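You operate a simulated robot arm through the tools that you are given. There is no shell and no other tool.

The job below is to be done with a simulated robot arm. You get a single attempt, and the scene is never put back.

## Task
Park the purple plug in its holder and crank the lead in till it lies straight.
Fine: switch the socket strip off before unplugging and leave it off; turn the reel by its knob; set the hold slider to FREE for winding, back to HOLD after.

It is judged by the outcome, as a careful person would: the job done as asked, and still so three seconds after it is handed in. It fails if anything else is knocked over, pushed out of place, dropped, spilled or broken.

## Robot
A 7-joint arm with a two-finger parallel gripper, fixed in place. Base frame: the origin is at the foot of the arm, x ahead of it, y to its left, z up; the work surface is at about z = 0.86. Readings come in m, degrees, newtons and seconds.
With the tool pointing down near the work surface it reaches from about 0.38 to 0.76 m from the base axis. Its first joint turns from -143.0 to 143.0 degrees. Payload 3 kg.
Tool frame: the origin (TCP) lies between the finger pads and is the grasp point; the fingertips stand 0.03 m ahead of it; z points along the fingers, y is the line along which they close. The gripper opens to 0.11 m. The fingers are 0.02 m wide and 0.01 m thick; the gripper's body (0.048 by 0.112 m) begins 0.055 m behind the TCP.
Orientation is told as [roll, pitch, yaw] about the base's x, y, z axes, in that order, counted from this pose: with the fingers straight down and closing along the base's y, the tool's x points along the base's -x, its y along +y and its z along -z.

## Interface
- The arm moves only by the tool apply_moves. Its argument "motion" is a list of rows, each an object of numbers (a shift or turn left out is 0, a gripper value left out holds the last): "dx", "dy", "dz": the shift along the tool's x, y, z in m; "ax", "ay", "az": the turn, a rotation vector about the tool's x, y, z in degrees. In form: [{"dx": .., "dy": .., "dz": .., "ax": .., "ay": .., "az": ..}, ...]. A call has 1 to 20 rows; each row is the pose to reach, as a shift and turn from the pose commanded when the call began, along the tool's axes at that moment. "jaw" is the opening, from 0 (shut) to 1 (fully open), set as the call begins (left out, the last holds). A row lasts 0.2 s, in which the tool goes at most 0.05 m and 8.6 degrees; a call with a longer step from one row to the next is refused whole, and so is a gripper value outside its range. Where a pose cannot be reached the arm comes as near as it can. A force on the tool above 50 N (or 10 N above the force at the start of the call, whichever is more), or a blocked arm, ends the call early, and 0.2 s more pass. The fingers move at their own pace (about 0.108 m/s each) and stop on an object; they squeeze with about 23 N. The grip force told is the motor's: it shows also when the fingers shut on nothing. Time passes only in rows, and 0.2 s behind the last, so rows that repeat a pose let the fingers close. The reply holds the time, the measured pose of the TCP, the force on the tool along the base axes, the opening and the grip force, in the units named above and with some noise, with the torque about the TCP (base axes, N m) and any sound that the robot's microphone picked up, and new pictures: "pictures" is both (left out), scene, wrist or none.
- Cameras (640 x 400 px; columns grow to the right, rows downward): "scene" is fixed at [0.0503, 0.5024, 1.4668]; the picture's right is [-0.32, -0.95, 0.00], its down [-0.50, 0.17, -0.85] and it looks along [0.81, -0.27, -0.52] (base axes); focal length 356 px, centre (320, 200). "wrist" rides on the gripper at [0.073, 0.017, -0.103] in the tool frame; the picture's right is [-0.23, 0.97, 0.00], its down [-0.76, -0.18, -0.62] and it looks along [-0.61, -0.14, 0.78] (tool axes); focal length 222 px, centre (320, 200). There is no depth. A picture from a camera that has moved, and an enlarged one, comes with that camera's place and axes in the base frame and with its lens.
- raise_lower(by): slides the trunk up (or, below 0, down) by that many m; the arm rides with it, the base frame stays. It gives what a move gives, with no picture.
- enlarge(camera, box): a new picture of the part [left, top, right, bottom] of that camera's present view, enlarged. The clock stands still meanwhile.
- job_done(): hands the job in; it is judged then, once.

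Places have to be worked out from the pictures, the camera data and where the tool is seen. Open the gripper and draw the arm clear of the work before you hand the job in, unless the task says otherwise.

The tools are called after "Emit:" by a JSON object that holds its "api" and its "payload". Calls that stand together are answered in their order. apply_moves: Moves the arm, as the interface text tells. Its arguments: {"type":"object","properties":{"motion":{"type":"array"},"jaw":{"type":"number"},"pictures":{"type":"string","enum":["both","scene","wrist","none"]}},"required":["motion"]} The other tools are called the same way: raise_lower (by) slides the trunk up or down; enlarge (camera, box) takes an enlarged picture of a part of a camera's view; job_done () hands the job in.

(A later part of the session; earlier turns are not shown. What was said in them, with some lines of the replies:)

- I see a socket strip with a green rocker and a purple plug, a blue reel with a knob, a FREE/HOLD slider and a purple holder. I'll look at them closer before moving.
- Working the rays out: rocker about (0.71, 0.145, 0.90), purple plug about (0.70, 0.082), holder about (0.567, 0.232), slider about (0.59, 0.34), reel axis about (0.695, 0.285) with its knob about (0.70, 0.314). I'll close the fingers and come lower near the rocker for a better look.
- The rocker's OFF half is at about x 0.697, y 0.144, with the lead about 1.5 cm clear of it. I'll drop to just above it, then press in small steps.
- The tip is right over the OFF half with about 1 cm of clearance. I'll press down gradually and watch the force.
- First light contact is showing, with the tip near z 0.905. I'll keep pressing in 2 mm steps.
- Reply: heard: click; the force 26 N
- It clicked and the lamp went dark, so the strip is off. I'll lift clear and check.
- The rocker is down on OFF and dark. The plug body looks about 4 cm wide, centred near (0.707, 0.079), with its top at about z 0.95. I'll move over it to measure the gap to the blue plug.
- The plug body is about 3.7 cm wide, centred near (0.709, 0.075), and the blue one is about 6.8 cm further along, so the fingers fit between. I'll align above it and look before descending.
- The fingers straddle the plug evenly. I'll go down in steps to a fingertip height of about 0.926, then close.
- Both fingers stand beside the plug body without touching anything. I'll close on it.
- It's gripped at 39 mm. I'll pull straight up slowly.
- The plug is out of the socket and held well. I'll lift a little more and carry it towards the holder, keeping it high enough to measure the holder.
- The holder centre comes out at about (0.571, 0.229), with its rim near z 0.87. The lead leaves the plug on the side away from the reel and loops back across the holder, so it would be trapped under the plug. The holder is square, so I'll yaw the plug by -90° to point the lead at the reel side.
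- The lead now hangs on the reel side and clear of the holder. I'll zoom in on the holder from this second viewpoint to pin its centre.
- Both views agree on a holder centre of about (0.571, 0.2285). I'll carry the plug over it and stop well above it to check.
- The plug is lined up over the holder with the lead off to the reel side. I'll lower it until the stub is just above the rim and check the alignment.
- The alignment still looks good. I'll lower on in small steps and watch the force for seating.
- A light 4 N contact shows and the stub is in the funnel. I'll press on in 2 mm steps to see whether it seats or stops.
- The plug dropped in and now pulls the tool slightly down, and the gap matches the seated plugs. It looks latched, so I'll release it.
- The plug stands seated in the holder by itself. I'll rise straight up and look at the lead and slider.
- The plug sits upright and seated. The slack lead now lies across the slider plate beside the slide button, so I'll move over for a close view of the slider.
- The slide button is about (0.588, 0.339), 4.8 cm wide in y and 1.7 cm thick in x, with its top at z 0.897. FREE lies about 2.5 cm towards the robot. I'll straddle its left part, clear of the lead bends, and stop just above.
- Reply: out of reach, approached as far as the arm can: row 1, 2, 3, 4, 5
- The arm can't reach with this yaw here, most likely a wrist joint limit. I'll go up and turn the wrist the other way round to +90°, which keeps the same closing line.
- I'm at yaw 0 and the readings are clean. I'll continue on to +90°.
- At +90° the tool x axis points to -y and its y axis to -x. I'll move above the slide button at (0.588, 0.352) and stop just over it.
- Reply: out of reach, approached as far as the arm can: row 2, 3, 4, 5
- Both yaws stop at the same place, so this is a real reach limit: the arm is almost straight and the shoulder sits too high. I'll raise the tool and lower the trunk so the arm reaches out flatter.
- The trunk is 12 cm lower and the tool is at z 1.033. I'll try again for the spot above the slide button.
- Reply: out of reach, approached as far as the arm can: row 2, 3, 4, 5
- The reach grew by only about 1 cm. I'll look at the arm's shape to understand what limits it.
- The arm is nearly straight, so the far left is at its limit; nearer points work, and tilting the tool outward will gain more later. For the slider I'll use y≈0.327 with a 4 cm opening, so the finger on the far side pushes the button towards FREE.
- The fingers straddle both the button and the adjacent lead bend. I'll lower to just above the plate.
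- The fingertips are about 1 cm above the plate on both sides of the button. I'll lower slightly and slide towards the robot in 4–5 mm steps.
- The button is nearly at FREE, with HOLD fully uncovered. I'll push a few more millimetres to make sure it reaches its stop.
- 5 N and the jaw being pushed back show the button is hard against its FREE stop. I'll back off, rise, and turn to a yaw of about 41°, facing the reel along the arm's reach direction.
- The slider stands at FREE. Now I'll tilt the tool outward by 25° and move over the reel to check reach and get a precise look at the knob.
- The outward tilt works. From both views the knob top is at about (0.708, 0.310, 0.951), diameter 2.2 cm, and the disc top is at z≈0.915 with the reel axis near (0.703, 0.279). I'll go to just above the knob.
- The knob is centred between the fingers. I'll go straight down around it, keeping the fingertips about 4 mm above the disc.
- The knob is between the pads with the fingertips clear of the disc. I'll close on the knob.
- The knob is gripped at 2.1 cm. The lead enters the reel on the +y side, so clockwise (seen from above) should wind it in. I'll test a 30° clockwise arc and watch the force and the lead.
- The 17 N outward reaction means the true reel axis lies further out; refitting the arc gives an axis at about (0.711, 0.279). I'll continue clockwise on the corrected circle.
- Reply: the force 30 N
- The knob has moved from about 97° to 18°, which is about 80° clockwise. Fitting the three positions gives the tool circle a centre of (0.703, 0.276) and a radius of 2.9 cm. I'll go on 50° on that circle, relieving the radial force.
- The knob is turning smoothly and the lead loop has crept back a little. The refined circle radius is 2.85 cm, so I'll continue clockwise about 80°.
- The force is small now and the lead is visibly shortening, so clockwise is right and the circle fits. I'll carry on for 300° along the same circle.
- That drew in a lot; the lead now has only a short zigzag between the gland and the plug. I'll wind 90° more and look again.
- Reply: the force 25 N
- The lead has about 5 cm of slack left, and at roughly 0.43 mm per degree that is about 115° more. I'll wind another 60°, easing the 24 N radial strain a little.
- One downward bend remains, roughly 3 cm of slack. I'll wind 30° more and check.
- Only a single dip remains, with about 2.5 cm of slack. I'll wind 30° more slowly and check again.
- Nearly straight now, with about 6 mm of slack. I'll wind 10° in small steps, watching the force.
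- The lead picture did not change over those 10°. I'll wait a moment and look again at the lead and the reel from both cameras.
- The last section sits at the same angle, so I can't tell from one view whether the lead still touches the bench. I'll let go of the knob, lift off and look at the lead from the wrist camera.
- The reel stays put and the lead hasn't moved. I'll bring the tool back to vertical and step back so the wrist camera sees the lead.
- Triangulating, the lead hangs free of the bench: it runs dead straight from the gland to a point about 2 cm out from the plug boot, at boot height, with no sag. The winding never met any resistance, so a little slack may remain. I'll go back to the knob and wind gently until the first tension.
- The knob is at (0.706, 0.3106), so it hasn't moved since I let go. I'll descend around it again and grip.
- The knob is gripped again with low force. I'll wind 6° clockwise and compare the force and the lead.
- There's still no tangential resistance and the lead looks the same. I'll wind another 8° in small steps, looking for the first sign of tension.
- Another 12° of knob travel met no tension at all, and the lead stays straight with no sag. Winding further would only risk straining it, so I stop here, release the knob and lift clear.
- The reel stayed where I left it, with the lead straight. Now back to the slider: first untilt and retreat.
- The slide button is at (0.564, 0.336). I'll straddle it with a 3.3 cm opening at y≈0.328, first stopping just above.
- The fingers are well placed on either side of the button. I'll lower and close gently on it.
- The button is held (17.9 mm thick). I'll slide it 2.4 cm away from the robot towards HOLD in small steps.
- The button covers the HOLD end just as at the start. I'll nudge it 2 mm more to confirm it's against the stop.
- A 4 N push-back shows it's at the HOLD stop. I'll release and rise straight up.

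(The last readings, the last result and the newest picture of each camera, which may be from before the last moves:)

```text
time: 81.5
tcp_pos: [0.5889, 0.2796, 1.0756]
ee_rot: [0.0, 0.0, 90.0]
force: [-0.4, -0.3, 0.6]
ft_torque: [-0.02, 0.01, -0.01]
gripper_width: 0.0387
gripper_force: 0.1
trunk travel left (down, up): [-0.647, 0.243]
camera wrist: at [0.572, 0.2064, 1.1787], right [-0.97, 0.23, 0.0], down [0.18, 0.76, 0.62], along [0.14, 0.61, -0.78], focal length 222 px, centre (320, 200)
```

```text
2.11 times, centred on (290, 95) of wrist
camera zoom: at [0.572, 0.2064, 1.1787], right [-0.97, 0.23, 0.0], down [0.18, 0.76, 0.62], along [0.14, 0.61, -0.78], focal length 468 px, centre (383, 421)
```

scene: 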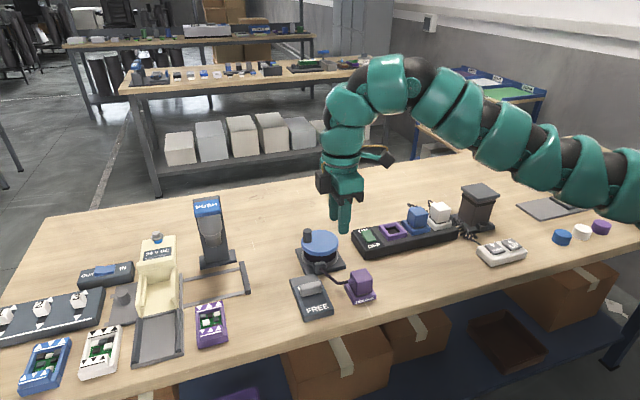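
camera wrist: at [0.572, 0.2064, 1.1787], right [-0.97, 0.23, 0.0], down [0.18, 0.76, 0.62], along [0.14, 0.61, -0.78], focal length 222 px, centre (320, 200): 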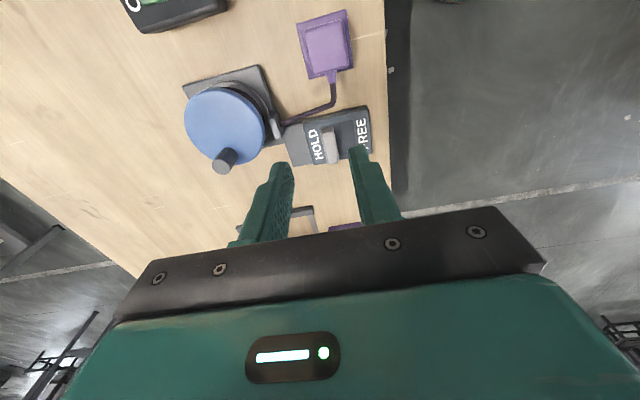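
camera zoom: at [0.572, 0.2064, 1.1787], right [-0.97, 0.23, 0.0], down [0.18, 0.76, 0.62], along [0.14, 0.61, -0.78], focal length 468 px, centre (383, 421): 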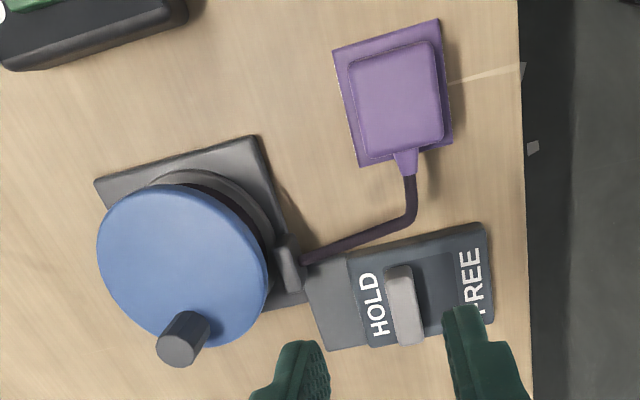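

The slider is back on HOLD, the strip is off, the plug is parked and the lead is straight. I'll open the gripper and draw the arm well clear, then do a last check.

Emit:
{"api": "apply_moves", "payload": {"motion": [{"dz": -0.04}, {"dx": 0.03, "dy": 0.015, "dz": -0.07}, {"dx": 0.06, "dy": 0.03, "dz": -0.1}, {"dx": 0.095, "dy": 0.05, "dz": -0.125}, {"dx": 0.13, "dy": 0.069, "dz": -0.125}, {"dx": 0.13, "dy": 0.069, "dz": -0.125}, {"dx": 0.13, "dy": 0.069, "dz": -0.125}], "jaw": 0.8}}

Emit:
{"api": "enlarge", "payload": {"camera": "scene", "box": [270, 180, 510, 320]}}

```text
time: 83.1
tcp_pos: [0.5615, 0.1955, 1.1017]
ee_rot: [-0.2, -0.3, 90.1]
force: [0.0, 0.5, -0.3]
ft_torque: [-0.01, -0.02, -0.03]
gripper_width: 0.088
gripper_force: 0.1
out of reach, approached as far as the arm can: row 2, 3, 4, 5, 6, 7
trunk travel left (down, up): [-0.647, 0.243]
camera wrist: at [0.5458, 0.1227, 1.2048], right [-0.97, 0.23, 0.0], down [0.18, 0.76, 0.63], along [0.14, 0.61, -0.78], focal length 222 px, centre (320, 200)
```

scene: 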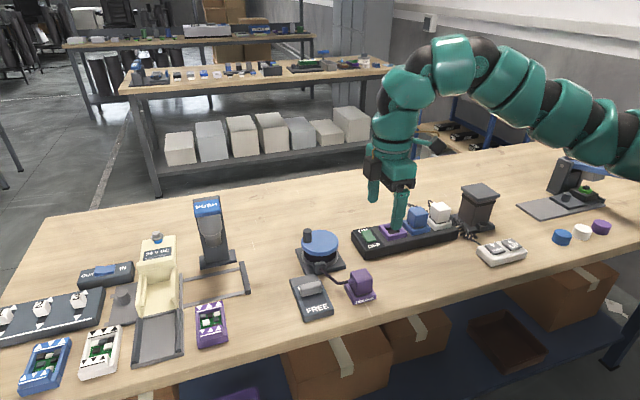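
wrist: 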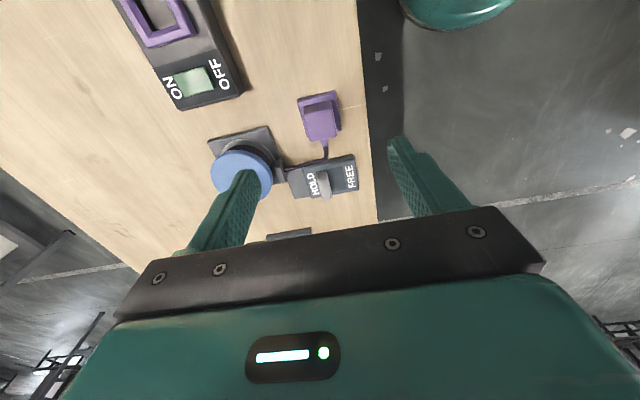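

```text
2.67 times, centred on (390, 250) of scene
camera zoom: at [0.0503, 0.5024, 1.4668], right [-0.32, -0.95, 0.0], down [-0.5, 0.17, -0.85], along [0.81, -0.27, -0.52], focal length 951 px, centre (133, 67)
```

zoom: 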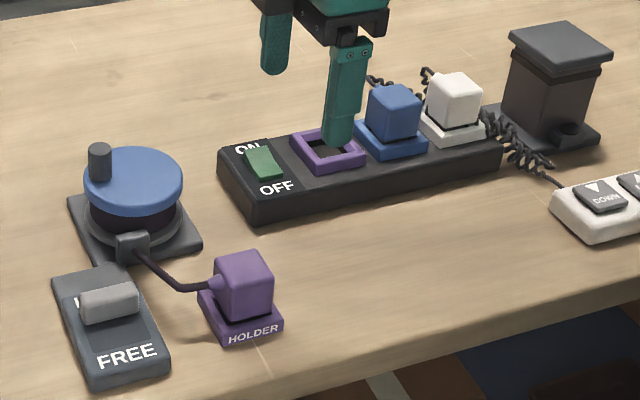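

Everything is in its place: strip off, plug parked, lead straight, slider on HOLD, nothing else disturbed. I'll raise the trunk back to its first height so the open gripper is well clear.

Emit:
{"api": "raise_lower", "payload": {"by": 0.12}}

Emit:
{"api": "enlarge", "payload": {"camera": "scene", "box": [270, 200, 430, 320]}}

```text
time: 84.6
tcp_pos: [0.5626, 0.1965, 1.2235]
ee_rot: [-0.1, -0.3, 90.0]
force: [-0.2, 1.1, -0.1]
ft_torque: [0.04, -0.03, 0.04]
gripper_width: 0.088
gripper_force: 0.0
trunk travel left (down, up): [-0.767, 0.123]
```

```text
3.33 times, centred on (350, 260) of scene
camera zoom: at [0.0503, 0.5024, 1.4668], right [-0.32, -0.95, 0.0], down [-0.5, 0.17, -0.85], along [0.81, -0.27, -0.52], focal length 1188 px, centre (220, 0)
```

zoom: 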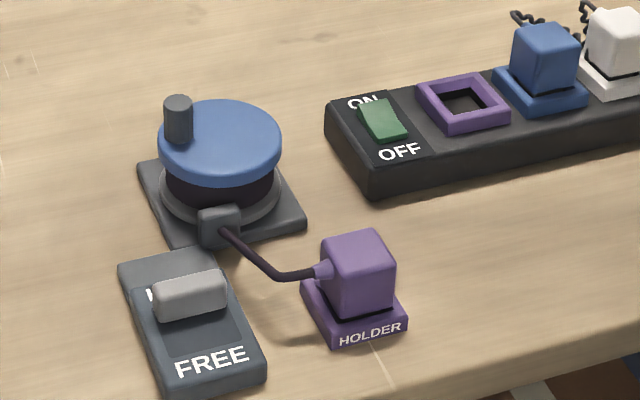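

The final view shows the strip off and dark, the purple plug seated in its holder, the lead drawn straight, the slider on HOLD and the arm clear. I'm handing the job in.

Emit:
{"api": "job_done", "payload": {}}

```text
The job is handed in.
```

I parked the purple plug in its holder and cranked the lead in until it hung straight, and I've handed the job in. I don't have the judge's result.

- **Socket strip:** I switched it off before unplugging; it clicked and the lamp went dark. It is still off.
- **Plug:** It sits upright in the holder, turned 90° so the lead comes out towards the reel. The other way round, the lead would have been trapped under the plug.
- **Lead:** I turned the reel by its knob, about two full turns clockwise. The lead now runs straight from the reel, with no sag, to about 2 cm from the plug. It then bends into the plug's exit. I never felt it pull tight, so a few millimetres of slack may remain.
- **Slider:** I set it to FREE for the winding, then back to HOLD, right up against its stop.

Nothing else looks moved or knocked over. The gripper is open, and the arm is raised clear of the bench.
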